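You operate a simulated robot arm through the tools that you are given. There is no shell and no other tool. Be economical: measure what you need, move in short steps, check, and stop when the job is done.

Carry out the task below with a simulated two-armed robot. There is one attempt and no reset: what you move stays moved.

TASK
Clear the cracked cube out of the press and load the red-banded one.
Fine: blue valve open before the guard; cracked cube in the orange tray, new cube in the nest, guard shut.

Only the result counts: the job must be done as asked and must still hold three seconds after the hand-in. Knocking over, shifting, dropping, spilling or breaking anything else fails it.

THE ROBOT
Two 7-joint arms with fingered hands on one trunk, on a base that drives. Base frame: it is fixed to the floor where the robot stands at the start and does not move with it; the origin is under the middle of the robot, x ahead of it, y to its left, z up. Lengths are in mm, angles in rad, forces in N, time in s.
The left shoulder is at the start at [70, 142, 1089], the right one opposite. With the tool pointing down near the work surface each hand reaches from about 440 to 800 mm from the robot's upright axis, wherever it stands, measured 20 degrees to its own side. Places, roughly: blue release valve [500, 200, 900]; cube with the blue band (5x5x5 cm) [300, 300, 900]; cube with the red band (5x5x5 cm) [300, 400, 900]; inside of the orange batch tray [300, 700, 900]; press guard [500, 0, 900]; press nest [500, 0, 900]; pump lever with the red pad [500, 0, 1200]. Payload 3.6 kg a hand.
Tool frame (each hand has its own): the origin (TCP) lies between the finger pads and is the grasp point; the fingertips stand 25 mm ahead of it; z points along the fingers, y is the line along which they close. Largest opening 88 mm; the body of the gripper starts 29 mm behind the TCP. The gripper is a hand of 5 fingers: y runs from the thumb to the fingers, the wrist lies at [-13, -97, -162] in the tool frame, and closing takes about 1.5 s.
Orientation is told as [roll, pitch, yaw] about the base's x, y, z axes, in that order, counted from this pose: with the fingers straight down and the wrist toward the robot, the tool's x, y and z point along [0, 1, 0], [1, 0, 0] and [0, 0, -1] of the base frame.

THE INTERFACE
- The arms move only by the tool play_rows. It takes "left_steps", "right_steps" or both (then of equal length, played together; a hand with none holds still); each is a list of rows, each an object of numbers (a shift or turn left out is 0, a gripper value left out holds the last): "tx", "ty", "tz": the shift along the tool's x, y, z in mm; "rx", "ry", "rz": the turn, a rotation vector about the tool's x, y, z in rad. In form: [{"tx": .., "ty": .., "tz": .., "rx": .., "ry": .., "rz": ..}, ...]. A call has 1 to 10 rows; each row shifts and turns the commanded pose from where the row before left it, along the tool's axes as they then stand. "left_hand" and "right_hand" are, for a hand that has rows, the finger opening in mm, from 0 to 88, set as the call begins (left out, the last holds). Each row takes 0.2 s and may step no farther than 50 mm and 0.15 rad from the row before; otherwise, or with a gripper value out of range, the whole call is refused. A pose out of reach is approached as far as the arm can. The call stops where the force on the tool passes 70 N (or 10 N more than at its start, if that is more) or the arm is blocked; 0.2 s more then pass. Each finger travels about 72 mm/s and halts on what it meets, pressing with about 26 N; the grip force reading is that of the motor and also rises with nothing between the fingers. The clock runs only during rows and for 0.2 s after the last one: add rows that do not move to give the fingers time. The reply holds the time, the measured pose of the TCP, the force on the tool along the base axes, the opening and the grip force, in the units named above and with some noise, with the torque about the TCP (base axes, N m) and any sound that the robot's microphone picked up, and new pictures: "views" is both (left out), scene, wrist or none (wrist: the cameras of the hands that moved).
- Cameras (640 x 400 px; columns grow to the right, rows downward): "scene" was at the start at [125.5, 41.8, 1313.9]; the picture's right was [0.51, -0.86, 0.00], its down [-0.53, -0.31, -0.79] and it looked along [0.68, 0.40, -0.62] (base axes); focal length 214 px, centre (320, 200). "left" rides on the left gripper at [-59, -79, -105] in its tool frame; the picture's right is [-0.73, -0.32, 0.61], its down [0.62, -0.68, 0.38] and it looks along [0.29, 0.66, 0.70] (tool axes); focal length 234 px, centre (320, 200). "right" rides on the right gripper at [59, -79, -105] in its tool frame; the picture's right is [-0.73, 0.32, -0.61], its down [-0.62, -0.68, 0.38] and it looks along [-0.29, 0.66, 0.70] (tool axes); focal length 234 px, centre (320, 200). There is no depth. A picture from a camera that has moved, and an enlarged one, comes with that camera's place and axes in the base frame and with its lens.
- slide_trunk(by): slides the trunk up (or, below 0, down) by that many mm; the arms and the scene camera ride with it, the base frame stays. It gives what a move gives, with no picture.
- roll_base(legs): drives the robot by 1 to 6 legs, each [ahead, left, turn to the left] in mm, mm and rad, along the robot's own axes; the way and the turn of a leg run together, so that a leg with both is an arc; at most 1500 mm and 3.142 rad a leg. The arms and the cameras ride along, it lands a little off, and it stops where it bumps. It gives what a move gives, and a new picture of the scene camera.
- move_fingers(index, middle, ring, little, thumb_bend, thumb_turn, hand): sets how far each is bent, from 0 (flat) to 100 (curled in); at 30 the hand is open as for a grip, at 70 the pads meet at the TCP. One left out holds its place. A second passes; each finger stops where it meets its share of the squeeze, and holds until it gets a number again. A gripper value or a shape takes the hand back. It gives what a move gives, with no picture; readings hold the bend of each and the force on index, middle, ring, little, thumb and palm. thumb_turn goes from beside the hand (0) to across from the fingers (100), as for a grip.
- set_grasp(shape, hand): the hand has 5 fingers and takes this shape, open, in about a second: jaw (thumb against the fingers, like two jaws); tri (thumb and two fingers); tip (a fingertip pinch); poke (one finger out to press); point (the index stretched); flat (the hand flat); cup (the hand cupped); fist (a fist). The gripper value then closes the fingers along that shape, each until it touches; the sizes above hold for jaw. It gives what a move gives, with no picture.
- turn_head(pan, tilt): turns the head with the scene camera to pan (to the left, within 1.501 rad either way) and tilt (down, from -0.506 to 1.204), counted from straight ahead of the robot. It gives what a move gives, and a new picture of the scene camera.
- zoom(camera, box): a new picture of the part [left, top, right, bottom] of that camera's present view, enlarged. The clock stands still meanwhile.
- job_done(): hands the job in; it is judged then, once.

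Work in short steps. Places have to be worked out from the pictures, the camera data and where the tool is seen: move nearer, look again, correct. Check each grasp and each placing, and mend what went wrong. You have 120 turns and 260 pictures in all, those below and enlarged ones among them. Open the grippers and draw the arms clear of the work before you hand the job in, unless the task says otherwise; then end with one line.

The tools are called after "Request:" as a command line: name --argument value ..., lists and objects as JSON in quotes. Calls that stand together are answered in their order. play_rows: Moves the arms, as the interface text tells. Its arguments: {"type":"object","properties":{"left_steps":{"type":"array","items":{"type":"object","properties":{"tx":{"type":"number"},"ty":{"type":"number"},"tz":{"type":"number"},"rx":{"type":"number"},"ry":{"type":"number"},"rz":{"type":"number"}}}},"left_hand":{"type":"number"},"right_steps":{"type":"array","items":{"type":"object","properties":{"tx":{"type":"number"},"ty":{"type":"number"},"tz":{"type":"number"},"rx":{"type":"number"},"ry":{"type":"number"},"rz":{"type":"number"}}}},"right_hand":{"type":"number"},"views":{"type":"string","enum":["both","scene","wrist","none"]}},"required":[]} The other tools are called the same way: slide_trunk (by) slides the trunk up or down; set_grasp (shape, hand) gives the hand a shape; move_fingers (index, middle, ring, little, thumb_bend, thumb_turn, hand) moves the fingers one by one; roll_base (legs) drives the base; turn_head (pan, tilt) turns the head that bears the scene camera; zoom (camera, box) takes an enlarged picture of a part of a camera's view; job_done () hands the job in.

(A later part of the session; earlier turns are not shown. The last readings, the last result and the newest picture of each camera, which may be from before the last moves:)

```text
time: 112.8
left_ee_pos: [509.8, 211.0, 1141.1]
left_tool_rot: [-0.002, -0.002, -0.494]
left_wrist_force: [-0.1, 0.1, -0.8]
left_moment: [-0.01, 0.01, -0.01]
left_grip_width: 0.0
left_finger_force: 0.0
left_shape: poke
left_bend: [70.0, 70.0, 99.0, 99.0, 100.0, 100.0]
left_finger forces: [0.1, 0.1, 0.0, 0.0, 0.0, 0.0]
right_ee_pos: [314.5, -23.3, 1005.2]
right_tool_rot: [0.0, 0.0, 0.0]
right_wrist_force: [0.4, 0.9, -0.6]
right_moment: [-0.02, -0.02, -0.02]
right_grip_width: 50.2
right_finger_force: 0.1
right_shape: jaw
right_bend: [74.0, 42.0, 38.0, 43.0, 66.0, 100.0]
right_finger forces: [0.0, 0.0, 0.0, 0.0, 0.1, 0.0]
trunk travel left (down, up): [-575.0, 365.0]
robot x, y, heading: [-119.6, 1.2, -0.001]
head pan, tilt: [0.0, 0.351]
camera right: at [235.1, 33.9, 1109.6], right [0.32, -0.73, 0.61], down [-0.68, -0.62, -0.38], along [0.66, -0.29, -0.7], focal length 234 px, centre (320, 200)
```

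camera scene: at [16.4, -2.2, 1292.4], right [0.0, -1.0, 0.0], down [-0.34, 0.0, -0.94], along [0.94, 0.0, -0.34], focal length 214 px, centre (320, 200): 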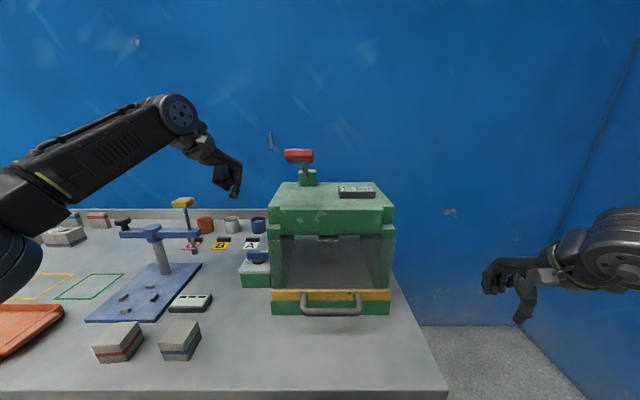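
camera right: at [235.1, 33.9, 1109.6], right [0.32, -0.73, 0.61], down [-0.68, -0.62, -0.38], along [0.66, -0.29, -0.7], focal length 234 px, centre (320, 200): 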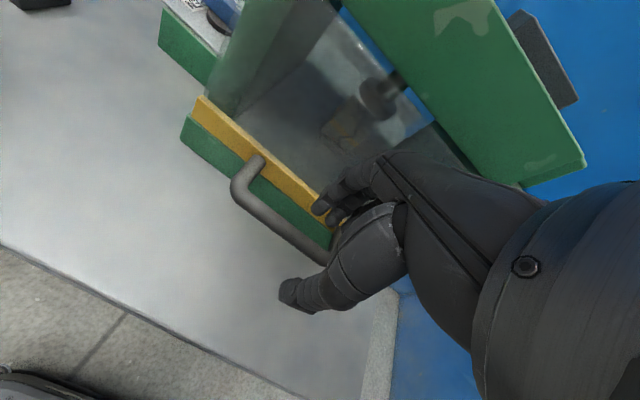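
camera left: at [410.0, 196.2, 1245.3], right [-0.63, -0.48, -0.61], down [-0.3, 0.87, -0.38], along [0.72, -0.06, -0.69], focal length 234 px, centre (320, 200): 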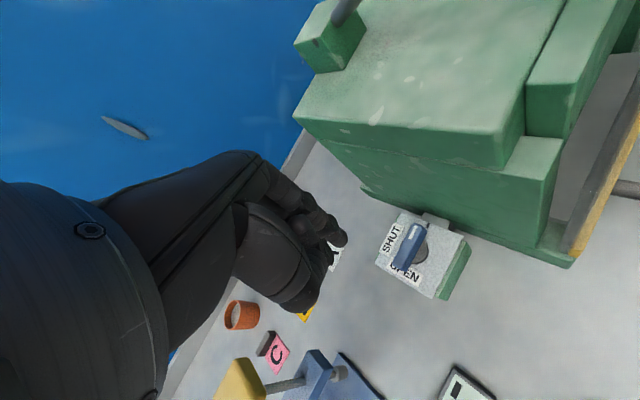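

I lower the right hand onto the handle again as before and close the hook.

Request:
play_rows --right_steps '[{"ty": 16, "tz": 20}, {"ty": 15, "tz": 20}, {"tz": 25}, {"tz": 26}]' --right_hand 45 --views "none"

Request:
play_rows --right_steps '[{}, {}, {}, {}, {}, {}]' --right_hand 0 --views "wrist"

Request:
play_rows --right_steps '[{"ty": -5}, {"ty": -5}, {"ty": -5}]'

```text
time: 113.8
left_ee_pos: [509.6, 210.5, 1139.7]
left_tool_rot: [0.001, -0.002, -0.497]
left_wrist_force: [0.4, 0.5, 0.1]
left_moment: [0.01, -0.03, 0.0]
left_grip_width: 0.2
left_finger_force: 0.1
left_shape: poke
left_bend: [70.0, 70.0, 99.0, 99.0, 100.0, 100.0]
left_finger forces: [0.1, 0.0, 0.1, 0.1, 0.0, 0.1]
right_ee_pos: [343.8, -27.5, 912.6]
right_tool_rot: [-0.001, -0.001, 0.001]
right_wrist_force: [0.1, 0.6, -0.5]
right_moment: [0.02, 0.0, -0.02]
right_grip_width: 45.4
right_finger_force: 0.1
right_shape: jaw
right_bend: [74.0, 44.0, 40.0, 42.0, 69.0, 100.0]
right_finger forces: [0.0, 0.2, 0.0, 0.1, 0.0, 0.1]
trunk travel left (down, up): [-575.0, 365.0]
robot x, y, heading: [-123.5, -1.2, 0.004]
head pan, tilt: [0.0, 0.351]
```

```text
time: 115.2
left_ee_pos: [510.8, 210.8, 1139.8]
left_tool_rot: [-0.001, -0.002, -0.498]
left_wrist_force: [0.1, 0.5, -0.8]
left_moment: [-0.05, 0.03, -0.03]
left_grip_width: 0.3
left_finger_force: 0.0
left_shape: poke
left_bend: [70.0, 70.0, 99.0, 99.0, 100.0, 100.0]
left_finger forces: [0.0, 0.1, 0.0, 0.1, 0.1, 0.1]
right_ee_pos: [343.8, -26.2, 912.4]
right_tool_rot: [0.001, 0.002, 0.001]
right_wrist_force: [-1.1, 1.4, -8.0]
right_moment: [0.05, 0.01, 0.14]
right_grip_width: 0.0
right_finger_force: 25.6
right_shape: jaw
right_bend: [72.0, 70.0, 70.0, 58.0, 41.0, 100.0]
right_finger forces: [1.7, 4.7, 2.8, 1.9, 13.7, 0.0]
trunk travel left (down, up): [-575.0, 365.0]
robot x, y, heading: [-127.0, 2.4, 0.003]
head pan, tilt: [0.0, 0.351]
camera right: at [264.8, 31.3, 1017.9], right [0.32, -0.73, 0.61], down [-0.68, -0.62, -0.38], along [0.66, -0.29, -0.7], focal length 234 px, centre (320, 200)
```

right: 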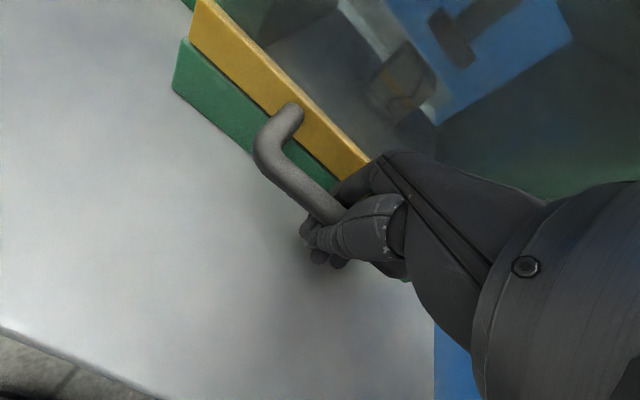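

```text
time: 116.0
left_ee_pos: [510.8, 210.9, 1140.1]
left_tool_rot: [0.001, 0.0, -0.5]
left_wrist_force: [0.1, -0.7, -0.1]
left_moment: [-0.01, 0.01, 0.0]
left_grip_width: 0.0
left_finger_force: 0.0
left_shape: poke
left_bend: [70.0, 70.0, 99.0, 99.0, 100.0, 100.0]
left_finger forces: [0.0, 0.0, 0.1, 0.1, 0.0, 0.1]
right_ee_pos: [330.1, -26.7, 911.8]
right_tool_rot: [0.002, 0.001, -0.001]
right_wrist_force: [1.6, 1.2, -5.0]
right_moment: [0.0, 0.04, 0.18]
right_grip_width: 0.0
right_finger_force: 25.8
right_shape: jaw
right_bend: [72.0, 70.0, 70.0, 57.0, 41.0, 100.0]
right_finger forces: [2.6, 5.3, 2.8, 1.8, 12.8, 0.1]
trunk travel left (down, up): [-575.0, 365.0]
robot x, y, heading: [-124.9, -2.9, -0.003]
head pan, tilt: [0.0, 0.351]
camera scene: at [20.3, -1.9, 1291.9], right [0.0, -1.0, 0.0], down [-0.34, 0.0, -0.94], along [0.94, 0.0, -0.34], focal length 214 px, centre (320, 200)
camera right: at [250.9, 31.3, 1017.5], right [0.32, -0.73, 0.61], down [-0.68, -0.62, -0.38], along [0.66, -0.29, -0.7], focal length 234 px, centre (320, 200)
```

scene: 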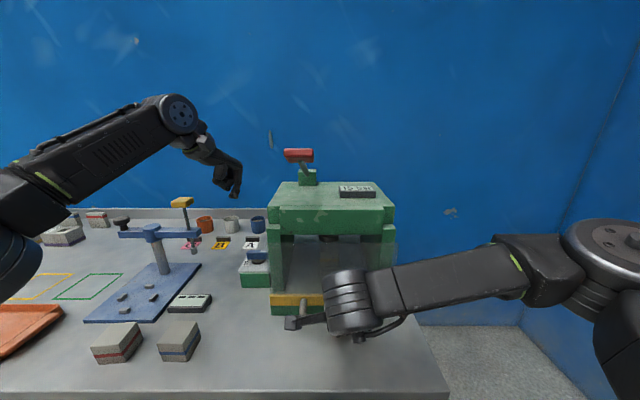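
right: 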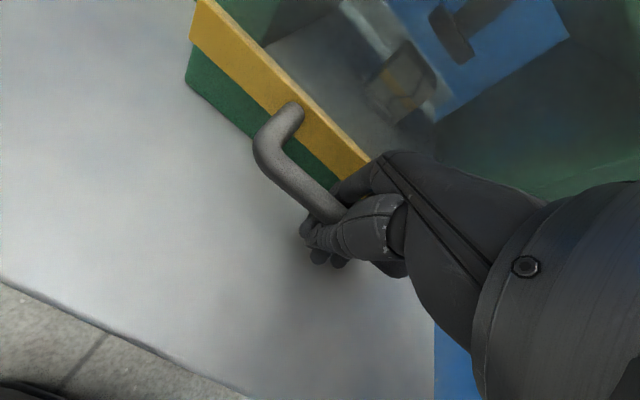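

The guard swings outward freely with ~5 N: it is indeed a top-hinged flap and not locked. I continue along the arc (outward and up).

Request:
play_rows --right_steps '[{"ty": -11, "tz": -6}, {"ty": -11, "tz": -7}, {"ty": -11, "tz": -8}, {"ty": -10, "tz": -9}, {"ty": -10, "tz": -9}, {"ty": -9, "tz": -10}]'

```text
time: 116.7
left_ee_pos: [513.3, 211.6, 1137.7]
left_tool_rot: [-0.004, 0.003, -0.497]
left_wrist_force: [-0.5, -0.8, -0.3]
left_moment: [0.01, -0.01, 0.0]
left_grip_width: 0.0
left_finger_force: 0.2
left_shape: poke
left_bend: [70.0, 70.0, 99.0, 99.0, 100.0, 100.0]
left_finger forces: [0.0, 0.1, 0.0, 0.0, 0.0, 0.0]
right_ee_pos: [303.8, -26.6, 916.1]
right_tool_rot: [-0.01, 0.023, 0.004]
right_wrist_force: [2.2, 2.8, -52.3]
right_moment: [0.36, 0.46, 0.3]
right_grip_width: 0.0
right_finger_force: 25.9
right_shape: jaw
right_bend: [72.0, 70.0, 70.0, 56.0, 39.0, 100.0]
right_finger forces: [8.1, 18.1, 5.8, 3.9, 25.9, 0.1]
trunk travel left (down, up): [-575.0, 365.0]
robot x, y, heading: [-124.7, 2.9, 0.002]
head pan, tilt: [0.0, 0.351]
stopped in row 3 (right hand): the force on the tool passed its limit (the readings are from after the stop); the commanded pose is now the measured one
camera scene: at [22.7, -1.2, 1291.4], right [0.0, -1.0, 0.0], down [-0.35, 0.0, -0.94], along [0.94, 0.0, -0.35], focal length 214 px, centre (320, 200)
camera right: at [226.7, 31.7, 1024.0], right [0.34, -0.72, 0.61], down [-0.69, -0.63, -0.36], along [0.64, -0.29, -0.71], focal length 234 px, centre (320, 200)
```

scene: 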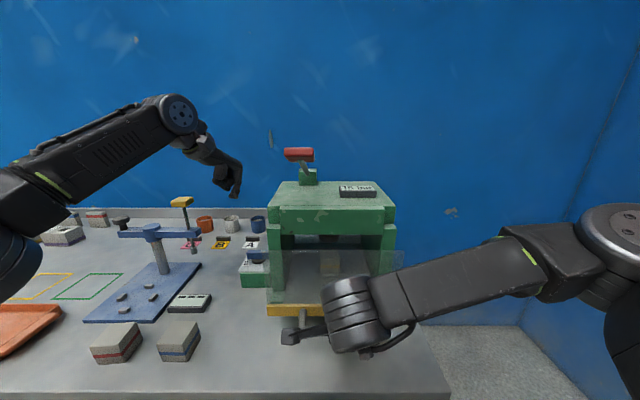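
right: 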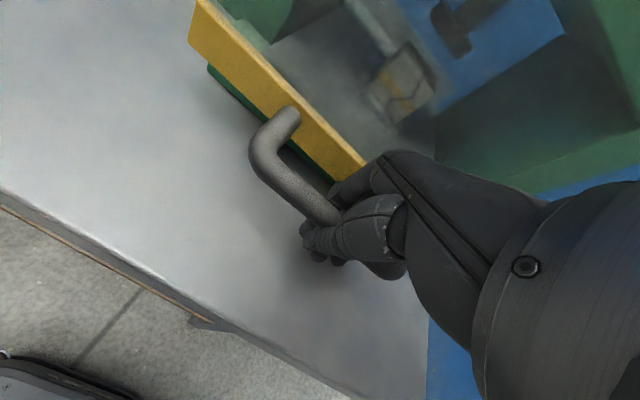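

The vertical force rose while it kept coming out horizontally: the whole guard slides straight toward the robot like a drawer. I drop the lift component and pull straight out.

Request:
play_rows --right_steps '[{"tz": 8}, {"ty": -12}, {"ty": -12}, {"ty": -12}, {"ty": -12}]'

```text
time: 117.9
left_ee_pos: [509.9, 211.2, 1140.3]
left_tool_rot: [0.0, -0.004, -0.498]
left_wrist_force: [0.6, -0.1, 0.4]
left_moment: [0.02, 0.02, 0.03]
left_grip_width: 0.0
left_finger_force: 0.1
left_shape: poke
left_bend: [70.0, 70.0, 99.0, 99.0, 100.0, 100.0]
left_finger forces: [0.1, 0.0, 0.0, 0.1, 0.0, 0.1]
right_ee_pos: [254.5, -27.0, 914.1]
right_tool_rot: [-0.006, 0.01, 0.001]
right_wrist_force: [1.5, 1.2, -2.2]
right_moment: [0.02, 0.02, 0.2]
right_grip_width: 0.1
right_finger_force: 25.9
right_shape: jaw
right_bend: [72.0, 70.0, 70.0, 56.0, 41.0, 100.0]
right_finger forces: [5.0, 8.3, 3.2, 1.8, 17.0, 0.0]
trunk travel left (down, up): [-575.0, 365.0]
robot x, y, heading: [-125.2, 3.3, 0.001]
head pan, tilt: [0.0, 0.351]
camera scene: at [19.2, -1.7, 1292.2], right [0.0, -1.0, 0.0], down [-0.34, 0.0, -0.94], along [0.94, 0.0, -0.34], focal length 214 px, centre (320, 200)
camera right: at [177.0, 31.5, 1020.5], right [0.33, -0.72, 0.61], down [-0.68, -0.63, -0.37], along [0.65, -0.29, -0.7], focal length 234 px, centre (320, 200)
```

scene: 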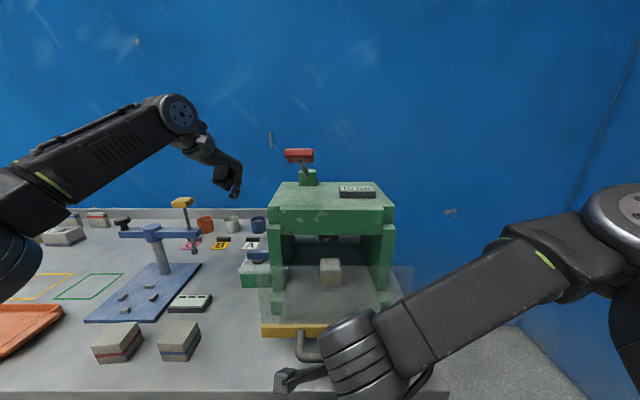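
right: 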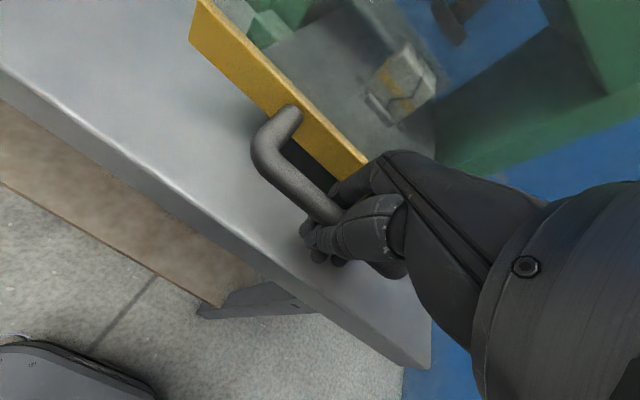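

The drawer carries the nest and cube out with it. I keep pulling straight out.

Request:
play_rows --right_steps '[{"ty": -12}, {"ty": -12}, {"ty": -12}, {"ty": -12}, {"ty": -12}]'

Request:
zoom --camera "scene" --box '[220, 170, 440, 370]'

```text
time: 119.1
left_ee_pos: [511.5, 208.5, 1140.0]
left_tool_rot: [0.001, 0.003, -0.5]
left_wrist_force: [-0.1, 0.5, -0.2]
left_moment: [0.01, -0.01, -0.01]
left_grip_width: 0.0
left_finger_force: 0.0
left_shape: poke
left_bend: [70.0, 70.0, 99.0, 99.0, 100.0, 100.0]
left_finger forces: [0.1, 0.0, 0.1, 0.1, 0.1, 0.0]
right_ee_pos: [201.5, -24.1, 916.0]
right_tool_rot: [-0.005, 0.014, -0.001]
right_wrist_force: [1.3, -12.9, -19.1]
right_moment: [0.19, 0.14, 0.11]
right_grip_width: 0.2
right_finger_force: 25.6
right_shape: jaw
right_bend: [72.0, 70.0, 70.0, 56.0, 41.0, 100.0]
right_finger forces: [6.5, 11.8, 3.5, 2.6, 21.9, 0.1]
right hand out of reach, approached as far as the arm can: row 5
trunk travel left (down, up): [-575.0, 365.0]
robot x, y, heading: [-123.3, -3.2, 0.003]
head pan, tilt: [0.0, 0.351]
camera scene: at [21.3, -5.8, 1291.5], right [0.0, -1.0, 0.0], down [-0.35, 0.0, -0.94], along [0.94, 0.0, -0.35], focal length 214 px, centre (320, 200)
camera right: at [123.0, 32.7, 1021.7], right [0.33, -0.72, 0.61], down [-0.69, -0.63, -0.37], along [0.65, -0.29, -0.7], focal length 234 px, centre (320, 200)
```

scene: 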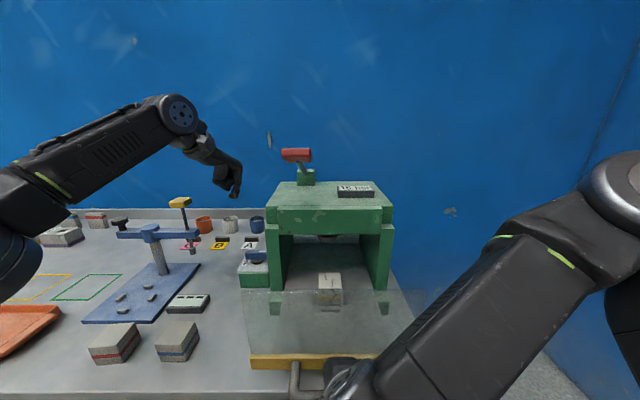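
right: 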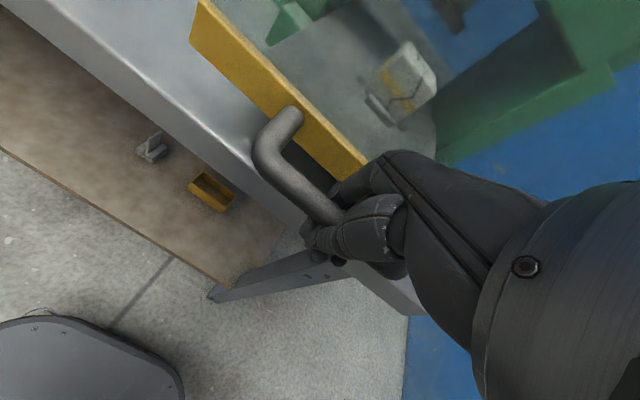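

```text
2.00 times, centred on (330, 270) of scene
camera zoom: at [21.3, -5.8, 1291.5], right [0.0, -1.0, 0.0], down [-0.35, 0.0, -0.94], along [0.94, 0.0, -0.35], focal length 429 px, centre (300, 60)
```

zoom: 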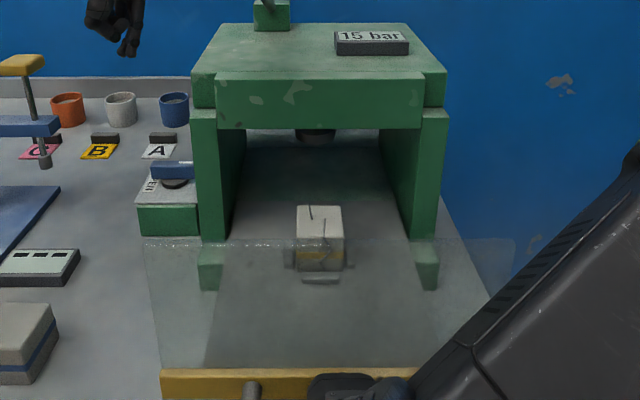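

Drawer is out ~143 mm; the cracked cube is at about x = 424, just ahead of the press beam (x ≈ 467). I pull ~45 mm more by driving the base back while hooked.

Request:
play_rows --right_steps '[{"ty": 6, "tz": 4}, {}]' --views "none"

Request:
roll_base --legs '[[-45, 0, 0]]'

Request:
zoom --camera "scene" --box '[220, 170, 440, 370]'

```text
time: 119.7
left_ee_pos: [510.0, 207.4, 1141.1]
left_tool_rot: [0.004, -0.001, -0.497]
left_wrist_force: [0.3, 0.5, -0.6]
left_moment: [-0.02, -0.01, -0.01]
left_grip_width: 0.4
left_finger_force: 0.1
left_shape: poke
left_bend: [70.0, 70.0, 99.0, 99.0, 100.0, 100.0]
left_finger forces: [0.1, 0.0, 0.0, 0.0, 0.0, 0.1]
right_ee_pos: [205.9, -23.3, 913.8]
right_tool_rot: [-0.001, 0.006, 0.002]
right_wrist_force: [-1.7, -17.4, 1.0]
right_moment: [0.1, -0.02, 0.0]
right_grip_width: 0.1
right_finger_force: 26.8
right_shape: jaw
right_bend: [72.0, 70.0, 70.0, 57.0, 42.0, 100.0]
right_finger forces: [4.9, 5.7, 2.3, 1.7, 15.4, 0.0]
trunk travel left (down, up): [-575.0, 365.0]
robot x, y, heading: [-123.7, 0.3, 0.0]
head pan, tilt: [0.0, 0.351]
```

```text
time: 120.6
left_ee_pos: [466.1, 209.9, 1140.8]
left_tool_rot: [0.0, -0.001, -0.497]
left_wrist_force: [-0.6, 0.3, 0.3]
left_moment: [0.02, 0.02, 0.0]
left_grip_width: 0.0
left_finger_force: 0.0
left_shape: poke
left_bend: [70.0, 70.0, 99.0, 99.0, 100.0, 100.0]
left_finger forces: [0.0, 0.0, 0.0, 0.0, 0.0, 0.1]
right_ee_pos: [162.2, -22.8, 912.2]
right_tool_rot: [-0.002, 0.014, 0.0]
right_wrist_force: [1.5, -7.7, -19.3]
right_moment: [0.16, 0.19, 0.17]
right_grip_width: 0.0
right_finger_force: 25.8
right_shape: jaw
right_bend: [72.0, 70.0, 70.0, 57.0, 42.0, 100.0]
right_finger forces: [6.0, 6.6, 4.2, 2.6, 15.4, 0.0]
trunk travel left (down, up): [-575.0, 365.0]
robot x, y, heading: [-170.3, 0.5, -0.001]
head pan, tilt: [0.0, 0.351]
camera scene: at [-24.3, -3.6, 1291.9], right [0.0, -1.0, 0.0], down [-0.34, 0.0, -0.94], along [0.94, 0.0, -0.34], focal length 214 px, centre (320, 200)
```

scene: 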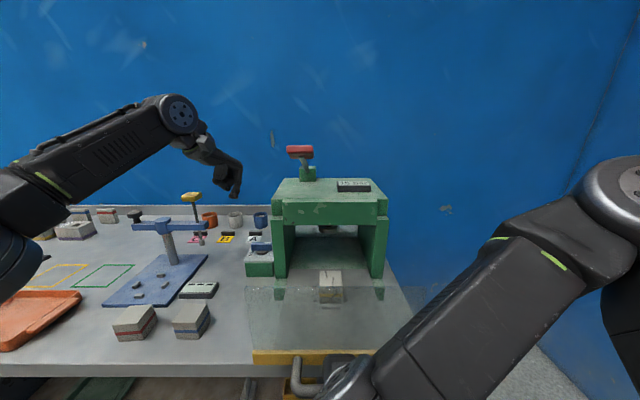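

```text
2.00 times, centred on (330, 270) of scene
camera zoom: at [-24.3, -3.6, 1291.9], right [0.0, -1.0, 0.0], down [-0.34, 0.0, -0.94], along [0.94, 0.0, -0.34], focal length 429 px, centre (300, 60)
```

zoom: 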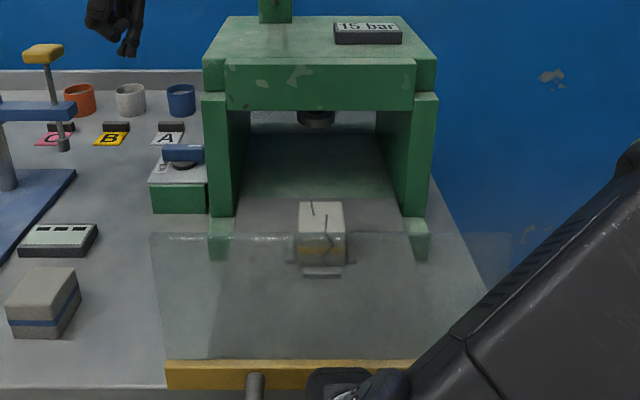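

The cube is now at about [390, −29], clear of the beam by ~80 mm. I unhook the right hand: relax, open, lift and move it to the right.

Request:
play_rows --right_steps '[{"tz": 4}, {}, {}, {}, {}]' --right_hand 50 --views "none"

Request:
play_rows --right_steps '[{"tz": -30}, {"tz": -40}, {"tz": -40}, {"tz": -40}, {"tx": -45}, {"tx": -45}, {"tx": -45}, {"tx": -45}, {"tx": -45}]' --views "scene"

Request:
zoom --camera "scene" --box '[210, 170, 430, 390]'

```text
time: 121.8
left_ee_pos: [465.7, 211.2, 1139.5]
left_tool_rot: [0.0, 0.0, -0.498]
left_wrist_force: [-0.2, -0.6, 0.6]
left_moment: [0.01, 0.02, 0.0]
left_grip_width: 0.2
left_finger_force: 0.1
left_shape: poke
left_bend: [70.0, 70.0, 99.0, 99.0, 100.0, 100.0]
left_finger forces: [0.0, 0.1, 0.2, 0.0, 0.0, 0.0]
right_ee_pos: [161.6, -21.1, 909.8]
right_tool_rot: [-0.005, 0.013, 0.001]
right_wrist_force: [-1.3, -0.6, 0.8]
right_moment: [0.01, -0.05, -0.03]
right_grip_width: 49.5
right_finger_force: 0.0
right_shape: jaw
right_bend: [74.0, 42.0, 38.0, 44.0, 66.0, 100.0]
right_finger forces: [0.0, 1.4, 0.0, 0.0, 0.0, 0.0]
trunk travel left (down, up): [-575.0, 365.0]
robot x, y, heading: [-169.9, -2.0, 0.002]
head pan, tilt: [0.0, 0.351]
```

```text
time: 123.8
left_ee_pos: [466.8, 209.6, 1139.4]
left_tool_rot: [0.0, 0.0, -0.498]
left_wrist_force: [-0.4, 0.6, -0.1]
left_moment: [0.02, -0.01, 0.03]
left_grip_width: 0.0
left_finger_force: 0.0
left_shape: poke
left_bend: [70.0, 70.0, 99.0, 99.0, 100.0, 100.0]
left_finger forces: [0.0, 0.0, 0.0, 0.0, 0.0, 0.0]
right_ee_pos: [180.4, -230.8, 1049.4]
right_tool_rot: [-0.005, 0.012, 0.005]
right_wrist_force: [1.1, -0.3, 0.4]
right_moment: [-0.01, 0.01, -0.01]
right_grip_width: 49.7
right_finger_force: 0.0
right_shape: jaw
right_bend: [74.0, 42.0, 38.0, 43.0, 66.0, 100.0]
right_finger forces: [0.0, 0.1, 0.0, 0.0, 0.0, 0.1]
right hand out of reach, approached as far as the arm can: row 9
trunk travel left (down, up): [-575.0, 365.0]
robot x, y, heading: [-169.3, -0.8, -0.003]
head pan, tilt: [0.0, 0.351]
camera scene: at [-24.4, -2.5, 1291.9], right [0.0, -1.0, 0.0], down [-0.34, 0.0, -0.94], along [0.94, 0.0, -0.34], focal length 214 px, centre (320, 200)
```

scene: 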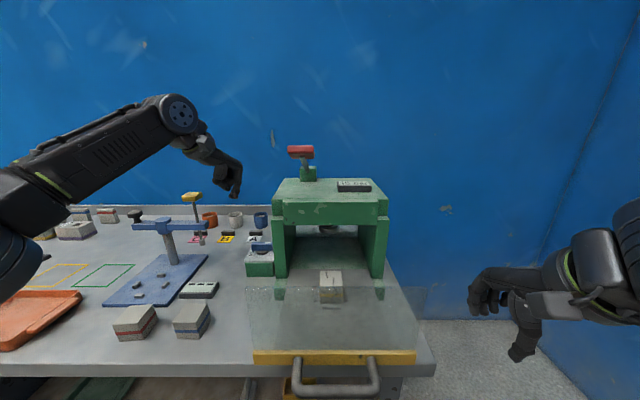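

```text
1.82 times, centred on (320, 280) of scene
camera zoom: at [-24.4, -2.5, 1291.9], right [0.0, -1.0, 0.0], down [-0.34, 0.0, -0.94], along [0.94, 0.0, -0.34], focal length 390 px, centre (320, 54)
```

zoom: 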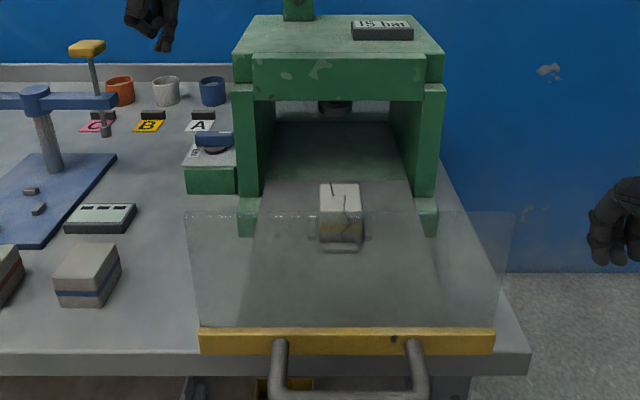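

The drawer stays out. I prepare the left hand: jaw shape, yaw to −1.5 so the forearm comes from the left, passing below the pump lever and beside the guard plate.

Request:
set_grasp --hand "left" --shape "jaw"

Request:
play_rows --left_steps '[{"rz": 0.145}, {"rz": 0.145}, {"rz": 0.145}, {"rz": 0.145}, {"rz": 0.14}, {"rz": 0.14}, {"rz": 0.14}, {"tx": -39, "ty": 7}, {"tx": -39, "ty": 7}]' --left_hand 88 --views "none"

Request:
play_rows --left_steps '[{"tz": 40}, {"tz": 40}, {"tz": 40}, {"tz": 29}, {"ty": 40}, {"ty": 40}, {"ty": 40}]'

```text
time: 124.7
left_ee_pos: [465.1, 212.2, 1141.2]
left_tool_rot: [0.001, -0.002, -0.496]
left_wrist_force: [-0.7, 0.4, 0.7]
left_moment: [-0.02, 0.0, 0.0]
left_grip_width: 88.0
left_finger_force: 0.1
left_shape: jaw
left_bend: [30.0, 30.0, 30.0, 30.0, 30.0, 98.0]
left_finger forces: [0.0, 0.0, 0.0, 0.1, 0.0, 0.0]
right_ee_pos: [180.3, -230.4, 1050.4]
right_tool_rot: [-0.002, 0.013, 0.003]
right_wrist_force: [0.1, 0.2, -0.8]
right_moment: [0.03, 0.02, -0.01]
right_grip_width: 50.2
right_finger_force: 0.0
right_shape: jaw
right_bend: [74.0, 42.0, 38.0, 43.0, 66.0, 100.0]
right_finger forces: [0.0, 0.0, 0.0, 0.1, 0.1, 0.1]
trunk travel left (down, up): [-575.0, 365.0]
robot x, y, heading: [-169.2, 1.4, -0.001]
head pan, tilt: [0.0, 0.351]
```

```text
time: 126.7
left_ee_pos: [307.5, 188.0, 1085.0]
left_tool_rot: [0.001, -0.002, -1.499]
left_wrist_force: [0.4, 0.1, 0.6]
left_moment: [0.01, -0.04, 0.0]
left_grip_width: 88.0
left_finger_force: 0.1
left_shape: jaw
left_bend: [30.0, 30.0, 30.0, 30.0, 30.0, 98.0]
left_finger forces: [0.1, 0.0, 0.0, 0.0, 0.0, 0.0]
left hand out of reach, approached as far as the arm can: row 1, 2, 3, 4, 5, 6, 7
right_ee_pos: [180.3, -230.4, 1051.3]
right_tool_rot: [-0.002, 0.01, 0.004]
right_wrist_force: [-0.4, -0.4, 1.0]
right_moment: [-0.04, 0.0, -0.01]
right_grip_width: 50.1
right_finger_force: 0.0
right_shape: jaw
right_bend: [74.0, 42.0, 38.0, 43.0, 66.0, 100.0]
right_finger forces: [0.0, 0.0, 0.0, 0.0, 0.1, 0.1]
trunk travel left (down, up): [-575.0, 365.0]
robot x, y, heading: [-169.5, -0.0, 0.006]
head pan, tilt: [0.0, 0.351]
```

```text
time: 128.3
left_ee_pos: [315.9, 94.9, 938.1]
left_tool_rot: [0.011, -0.002, -1.477]
left_wrist_force: [1.8, 62.5, 29.8]
left_moment: [0.87, -0.5, 0.41]
left_grip_width: 50.2
left_finger_force: 0.2
left_shape: jaw
left_bend: [68.0, 76.0, 55.0, 30.0, 30.0, 98.0]
left_finger forces: [24.6, 23.7, 27.4, 0.0, 0.0, 0.1]
right_ee_pos: [180.0, -215.8, 1054.8]
right_tool_rot: [-0.013, 0.01, 0.015]
right_wrist_force: [0.0, -0.4, -0.8]
right_moment: [0.03, 0.02, 0.0]
right_grip_width: 49.6
right_finger_force: 0.0
right_shape: jaw
right_bend: [74.0, 42.0, 38.0, 43.0, 66.0, 100.0]
right_finger forces: [0.0, 0.1, 0.0, 0.1, 0.0, 0.0]
trunk travel left (down, up): [-575.0, 365.0]
robot x, y, heading: [-171.5, 2.6, 0.016]
head pan, tilt: [0.0, 0.351]
stopped in row 7 (left hand): the force on the tool passed its limit (the readings are from after the stop); the commanded pose is now the measured one
camera scene: at [-28.8, 12.9, 1292.8], right [0.01, -1.0, 0.01], down [-0.34, -0.01, -0.94], along [0.94, 0.01, -0.34], focal length 214 px, centre (320, 200)
camera left: at [249.9, 166.8, 1041.3], right [-0.75, 0.25, -0.62], down [0.56, 0.74, -0.38], along [0.36, -0.63, -0.69], focal length 234 px, centre (320, 200)
```

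scene: 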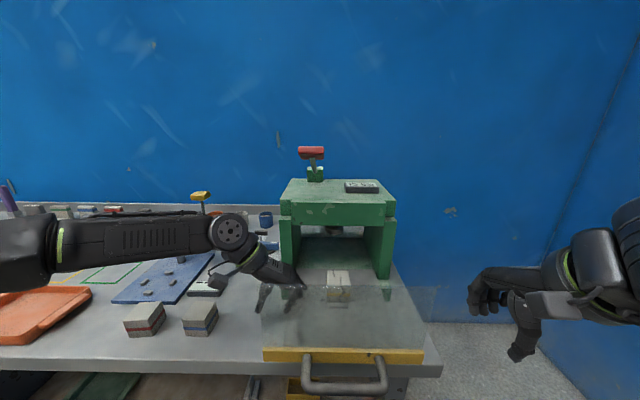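
left: 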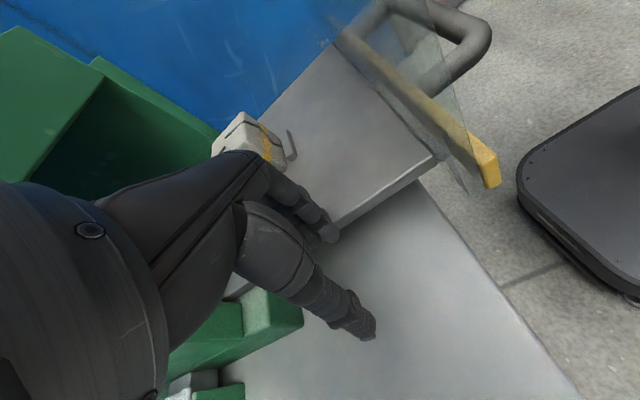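

I overlooked that the out-of-reach rotation displaced the hand; it descended too low and its fingers bumped the drawer's side. I back off left and up at once.

Request:
play_rows --left_steps '[{"ty": -20}, {"ty": -25}, {"tz": -35}, {"tz": -35}]'

Request:
zoom --camera "scene" --box '[210, 170, 430, 390]'

```text
time: 129.3
left_ee_pos: [310.4, 123.3, 1007.5]
left_tool_rot: [0.006, 0.004, -1.489]
left_wrist_force: [-0.1, 0.1, 1.0]
left_moment: [-0.01, -0.01, 0.0]
left_grip_width: 87.7
left_finger_force: 0.0
left_shape: jaw
left_bend: [30.0, 30.0, 30.0, 30.0, 30.0, 98.0]
left_finger forces: [0.0, 0.0, 0.0, 0.0, 0.0, 0.1]
right_ee_pos: [181.1, -226.9, 1049.9]
right_tool_rot: [-0.005, 0.01, 0.008]
right_wrist_force: [0.4, 0.0, -0.7]
right_moment: [-0.01, -0.01, -0.02]
right_grip_width: 50.0
right_finger_force: 0.2
right_shape: jaw
right_bend: [74.0, 42.0, 38.0, 43.0, 66.0, 100.0]
right_finger forces: [0.0, 0.2, 0.1, 0.1, 0.1, 0.0]
trunk travel left (down, up): [-575.0, 365.0]
robot x, y, heading: [-169.0, 1.7, 0.003]
head pan, tilt: [0.0, 0.351]
camera scene: at [-26.8, 0.6, 1292.0], right [0.01, -1.0, 0.0], down [-0.34, 0.0, -0.94], along [0.94, 0.0, -0.34], focal length 214 px, centre (320, 200)
camera left: at [246.3, 196.9, 1110.7], right [-0.75, 0.27, -0.61], down [0.57, 0.73, -0.38], along [0.35, -0.63, -0.7], focal length 234 px, centre (320, 200)
```

scene: 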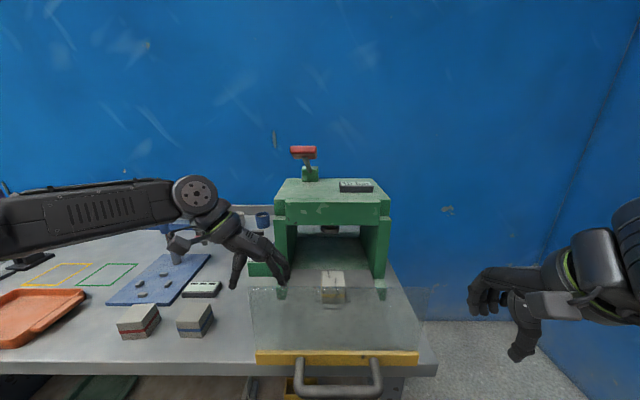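
left: 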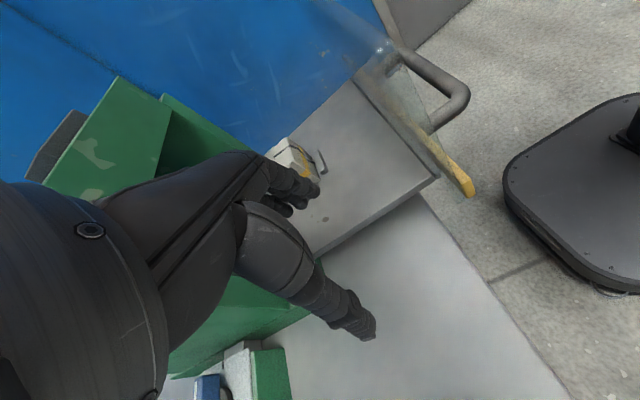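

```text
1.82 times, centred on (320, 280) of scene
camera zoom: at [-26.8, 0.6, 1292.0], right [0.01, -1.0, 0.0], down [-0.34, 0.0, -0.94], along [0.94, 0.0, -0.34], focal length 390 px, centre (320, 54)
```

zoom: 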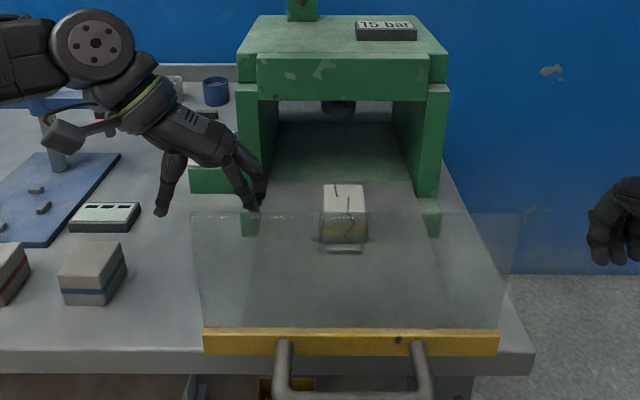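

Nothing shifted; guard and cube are as before. Cube triangulates to about [362, −28], top ≈ 960. I move over it at z ≈ 1015 in two parts.

Request:
play_rows --left_steps '[{"tz": -10}, {"tx": 14, "ty": 40}, {"tx": 14, "ty": 40}]' --views "wrist"

Request:
play_rows --left_steps '[{"tx": 8, "ty": 40}, {"tx": 5, "ty": 34}, {}]'

```text
time: 130.1
left_ee_pos: [346.3, 48.3, 1013.2]
left_tool_rot: [0.004, 0.003, -1.485]
left_wrist_force: [-0.6, 0.4, -1.2]
left_moment: [-0.03, 0.02, 0.0]
left_grip_width: 88.0
left_finger_force: 0.1
left_shape: jaw
left_bend: [30.0, 30.0, 30.0, 30.0, 30.0, 98.0]
left_finger forces: [0.0, 0.1, 0.0, 0.0, 0.0, 0.0]
right_ee_pos: [184.5, -227.0, 1049.6]
right_tool_rot: [-0.002, 0.013, 0.01]
right_wrist_force: [-0.4, 0.2, 0.2]
right_moment: [0.0, 0.05, 0.0]
right_grip_width: 49.7
right_finger_force: 0.1
right_shape: jaw
right_bend: [74.0, 42.0, 38.0, 43.0, 66.0, 100.0]
right_finger forces: [0.0, 0.0, 0.0, 0.0, 0.0, 0.0]
trunk travel left (down, up): [-575.0, 365.0]
robot x, y, heading: [-169.9, 3.2, 0.007]
head pan, tilt: [0.0, 0.351]
camera left: at [280.4, 120.2, 1118.4], right [-0.75, 0.26, -0.61], down [0.56, 0.73, -0.38], along [0.35, -0.63, -0.7], focal length 234 px, centre (320, 200)
```

left: 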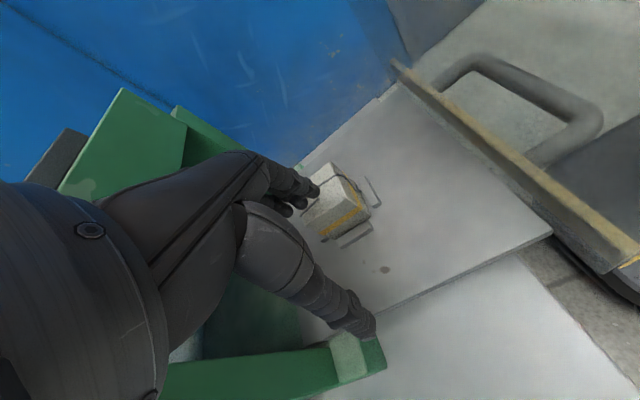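

```text
time: 130.9
left_ee_pos: [324.3, 31.8, 1010.4]
left_tool_rot: [0.005, 0.004, -1.487]
left_wrist_force: [0.2, -0.4, -0.4]
left_moment: [-0.01, 0.01, 0.01]
left_grip_width: 87.8
left_finger_force: 0.1
left_shape: jaw
left_bend: [30.0, 30.0, 30.0, 30.0, 30.0, 98.0]
left_finger forces: [0.0, 0.1, 0.1, 0.0, 0.1, 0.1]
left hand out of reach, approached as far as the arm can: row 1, 2
right_ee_pos: [182.1, -226.2, 1050.8]
right_tool_rot: [-0.005, 0.011, 0.01]
right_wrist_force: [0.5, 0.1, 0.0]
right_moment: [-0.03, -0.01, 0.0]
right_grip_width: 50.0
right_finger_force: 0.0
right_shape: jaw
right_bend: [74.0, 42.0, 38.0, 43.0, 66.0, 100.0]
right_finger forces: [0.0, 0.0, 0.0, 0.1, 0.0, 0.1]
trunk travel left (down, up): [-575.0, 365.0]
robot x, y, heading: [-168.4, 1.5, 0.005]
head pan, tilt: [0.0, 0.351]
camera scene: at [-25.7, 0.1, 1292.1], right [0.01, -1.0, 0.0], down [-0.34, 0.0, -0.94], along [0.94, 0.01, -0.34], focal length 214 px, centre (320, 200)
camera left: at [258.9, 103.2, 1114.7], right [-0.75, 0.26, -0.61], down [0.57, 0.73, -0.38], along [0.35, -0.63, -0.7], focal length 234 px, centre (320, 200)
```

scene: 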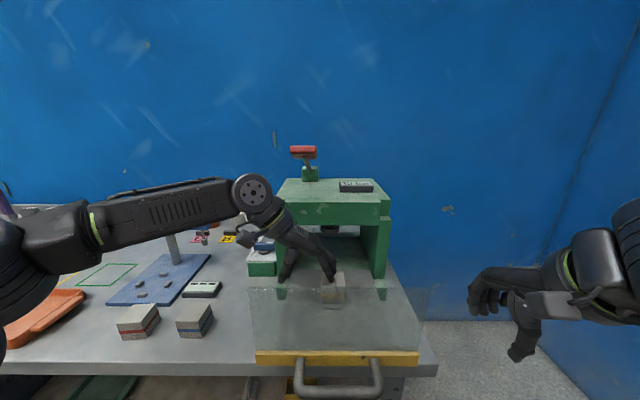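
left: 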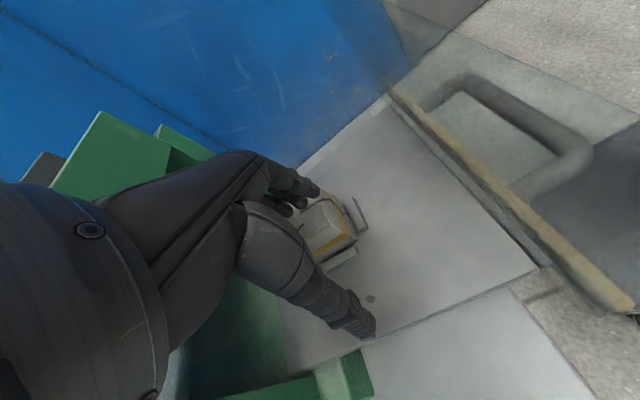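

The left arm can't cross that far at this yaw. I retreat to the left and drive the base 130 mm to the right so the cube lies on the left arm's side.

Request:
play_rows --left_steps '[{"ty": -45, "tz": -5}, {"ty": -45, "tz": -5}, {"ty": -20}]' --views "none"

Request:
roll_base --legs '[[0, -140, 0]]'

Request:
play_rows --left_steps '[{"tx": 20}, {"tx": 15}]' --views "wrist"

```text
time: 131.7
left_ee_pos: [315.8, 141.4, 1020.6]
left_tool_rot: [0.005, 0.005, -1.488]
left_wrist_force: [0.1, 0.4, 1.0]
left_moment: [-0.02, -0.02, -0.04]
left_grip_width: 87.9
left_finger_force: 0.0
left_shape: jaw
left_bend: [30.0, 30.0, 30.0, 30.0, 30.0, 98.0]
left_finger forces: [0.0, 0.1, 0.1, 0.0, 0.0, 0.0]
right_ee_pos: [181.7, -226.7, 1050.3]
right_tool_rot: [-0.003, 0.013, 0.01]
right_wrist_force: [0.1, 0.6, 0.8]
right_moment: [-0.02, -0.01, -0.04]
right_grip_width: 49.8
right_finger_force: 0.1
right_shape: jaw
right_bend: [74.0, 42.0, 38.0, 43.0, 66.0, 100.0]
right_finger forces: [0.0, 0.0, 0.0, 0.0, 0.0, 0.0]
trunk travel left (down, up): [-575.0, 365.0]
robot x, y, heading: [-169.2, 0.8, 0.002]
head pan, tilt: [0.0, 0.351]
```

```text
time: 133.0
left_ee_pos: [317.2, 1.0, 1021.1]
left_tool_rot: [0.001, 0.004, -1.485]
left_wrist_force: [1.2, 1.1, 0.0]
left_moment: [0.02, -0.02, 0.02]
left_grip_width: 87.9
left_finger_force: 0.0
left_shape: jaw
left_bend: [30.0, 30.0, 30.0, 30.0, 30.0, 98.0]
left_finger forces: [0.0, 0.0, 0.0, 0.1, 0.0, 0.0]
right_ee_pos: [183.9, -366.7, 1049.9]
right_tool_rot: [-0.004, 0.012, 0.01]
right_wrist_force: [0.3, -0.4, -0.4]
right_moment: [0.03, 0.02, 0.02]
right_grip_width: 49.9
right_finger_force: 0.1
right_shape: jaw
right_bend: [74.0, 42.0, 38.0, 43.0, 66.0, 100.0]
right_finger forces: [0.1, 0.0, 0.0, 0.1, 0.0, 0.0]
trunk travel left (down, up): [-575.0, 365.0]
robot x, y, heading: [-165.4, -137.8, 0.011]
head pan, tilt: [0.0, 0.351]
camera scene: at [-24.7, -140.4, 1292.1], right [0.01, -1.0, 0.0], down [-0.34, 0.0, -0.94], along [0.94, 0.01, -0.34], focal length 214 px, centre (320, 200)
```

scene: 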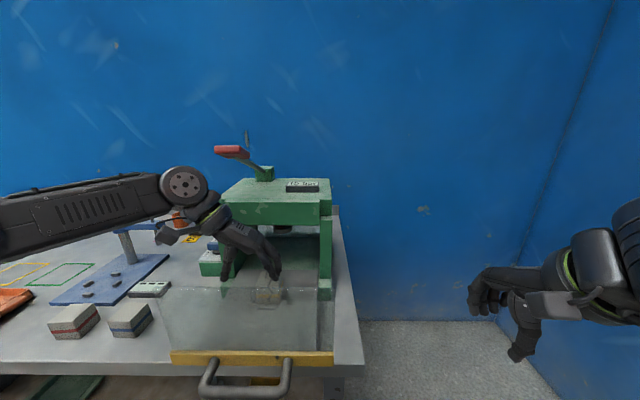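

```text
time: 133.6
left_ee_pos: [353.2, 4.1, 1021.4]
left_tool_rot: [0.002, 0.006, -1.486]
left_wrist_force: [-0.9, 0.3, -0.5]
left_moment: [0.0, -0.02, -0.01]
left_grip_width: 87.8
left_finger_force: 0.0
left_shape: jaw
left_bend: [30.0, 30.0, 30.0, 30.0, 30.0, 98.0]
left_finger forces: [0.1, 0.0, 0.0, 0.1, 0.1, 0.0]
right_ee_pos: [184.1, -368.8, 1050.4]
right_tool_rot: [-0.003, 0.013, 0.011]
right_wrist_force: [0.1, -0.4, -0.2]
right_moment: [-0.02, -0.03, 0.01]
right_grip_width: 49.9
right_finger_force: 0.1
right_shape: jaw
right_bend: [74.0, 42.0, 38.0, 43.0, 66.0, 100.0]
right_finger forces: [0.0, 0.0, 0.1, 0.0, 0.0, 0.1]
trunk travel left (down, up): [-575.0, 365.0]
robot x, y, heading: [-168.8, -141.0, 0.011]
head pan, tilt: [0.0, 0.351]
camera left: at [287.1, 75.5, 1125.7], right [-0.75, 0.26, -0.61], down [0.56, 0.73, -0.38], along [0.35, -0.63, -0.7], focal length 234 px, centre (320, 200)
```

left: 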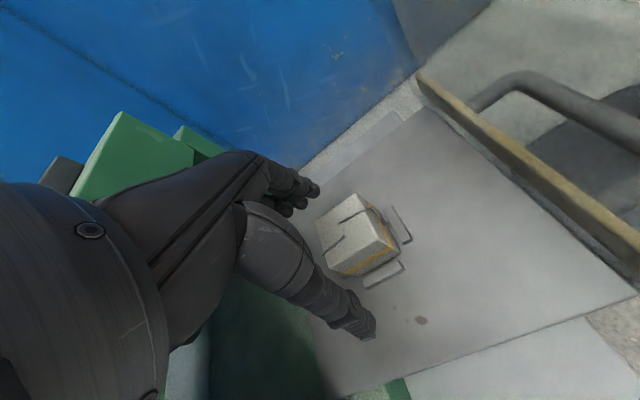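

Clear view: the cube centre is at about [350, −30], top ≈ 957, aligned with the drawer. I centre over it, finish the yaw, and lower to TCP z ≈ 950.

Request:
play_rows --left_steps '[{"ty": 17, "tx": -3, "rz": 0.08}, {"ty": 17, "tx": -2}, {"tz": 25}, {"tz": 25}, {"tz": 21}]'

Request:
zoom --camera "left" --box '[220, 130, 420, 350]'

```text
time: 134.8
left_ee_pos: [347.2, -29.6, 949.8]
left_tool_rot: [0.004, 0.004, -1.565]
left_wrist_force: [0.6, 1.0, 1.2]
left_moment: [0.03, 0.03, 0.0]
left_grip_width: 87.8
left_finger_force: 0.1
left_shape: jaw
left_bend: [30.0, 30.0, 30.0, 30.0, 30.0, 98.0]
left_finger forces: [0.0, 0.1, 0.0, 0.0, 0.9, 0.0]
right_ee_pos: [182.3, -366.3, 1050.9]
right_tool_rot: [-0.005, 0.01, 0.01]
right_wrist_force: [0.0, 0.4, 0.9]
right_moment: [0.02, 0.01, 0.02]
right_grip_width: 50.2
right_finger_force: 0.0
right_shape: jaw
right_bend: [74.0, 42.0, 38.0, 43.0, 66.0, 100.0]
right_finger forces: [0.0, 0.0, 0.0, 0.0, 0.0, 0.0]
trunk travel left (down, up): [-575.0, 365.0]
robot x, y, heading: [-168.3, -140.4, 0.005]
head pan, tilt: [0.0, 0.351]
camera scene: at [-24.8, -139.9, 1292.2], right [0.01, -1.0, 0.0], down [-0.34, 0.0, -0.94], along [0.94, 0.01, -0.34], focal length 214 px, centre (320, 200)
camera left: at [289.0, 47.0, 1053.4], right [-0.72, 0.32, -0.61], down [0.62, 0.69, -0.38], along [0.3, -0.65, -0.7], focal length 234 px, centre (320, 200)
```

scene: 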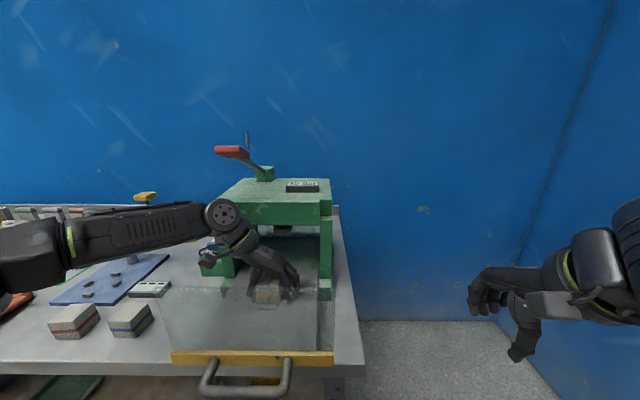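
left: 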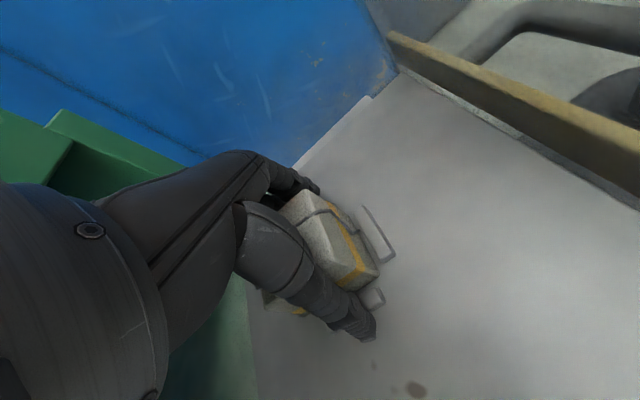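

```text
1.82 times, centred on (320, 240) of left
camera zoom: at [289.0, 47.0, 1053.4], right [-0.72, 0.32, -0.61], down [0.62, 0.69, -0.38], along [0.3, -0.65, -0.7], focal length 426 px, centre (320, 127)
```

zoom: 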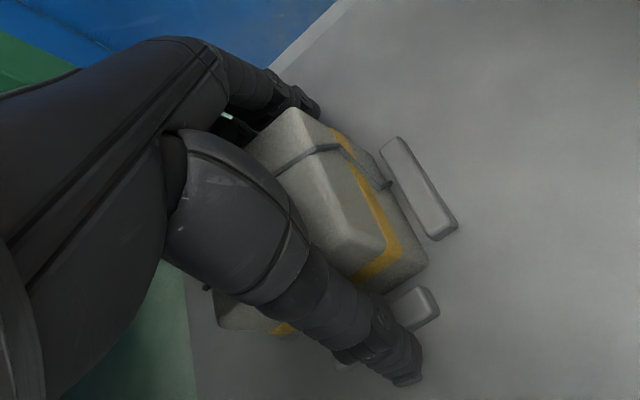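

Thumb and fingers straddle the cube's ±y faces. I close gently and check the grip.

Request:
play_rows --left_steps '[{}, {}, {}, {}, {}, {}]' --left_hand 0 --views "wrist"

```text
time: 136.2
left_ee_pos: [346.0, -32.5, 953.1]
left_tool_rot: [0.009, 0.004, -1.567]
left_wrist_force: [2.9, -2.0, 31.2]
left_moment: [0.14, 0.07, -0.08]
left_grip_width: 48.9
left_finger_force: 26.2
left_shape: jaw
left_bend: [75.0, 49.0, 47.0, 47.0, 57.0, 100.0]
left_finger forces: [26.0, 6.0, 3.0, 1.5, 35.8, 0.0]
right_ee_pos: [179.7, -368.1, 1050.8]
right_tool_rot: [-0.004, 0.008, 0.012]
right_wrist_force: [-0.3, 0.2, -0.2]
right_moment: [-0.03, -0.01, -0.01]
right_grip_width: 49.9
right_finger_force: 0.0
right_shape: jaw
right_bend: [74.0, 42.0, 38.0, 43.0, 66.0, 100.0]
right_finger forces: [0.0, 0.0, 0.0, 0.0, 0.0, 0.0]
trunk travel left (down, up): [-575.0, 365.0]
robot x, y, heading: [-167.7, -143.0, 0.008]
head pan, tilt: [0.0, 0.351]
camera left: at [286.2, 45.2, 1056.1], right [-0.72, 0.32, -0.61], down [0.62, 0.69, -0.38], along [0.3, -0.65, -0.7], focal length 234 px, centre (320, 200)
```

left: 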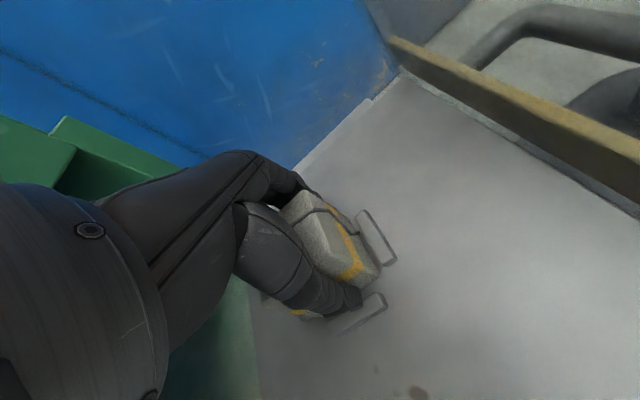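

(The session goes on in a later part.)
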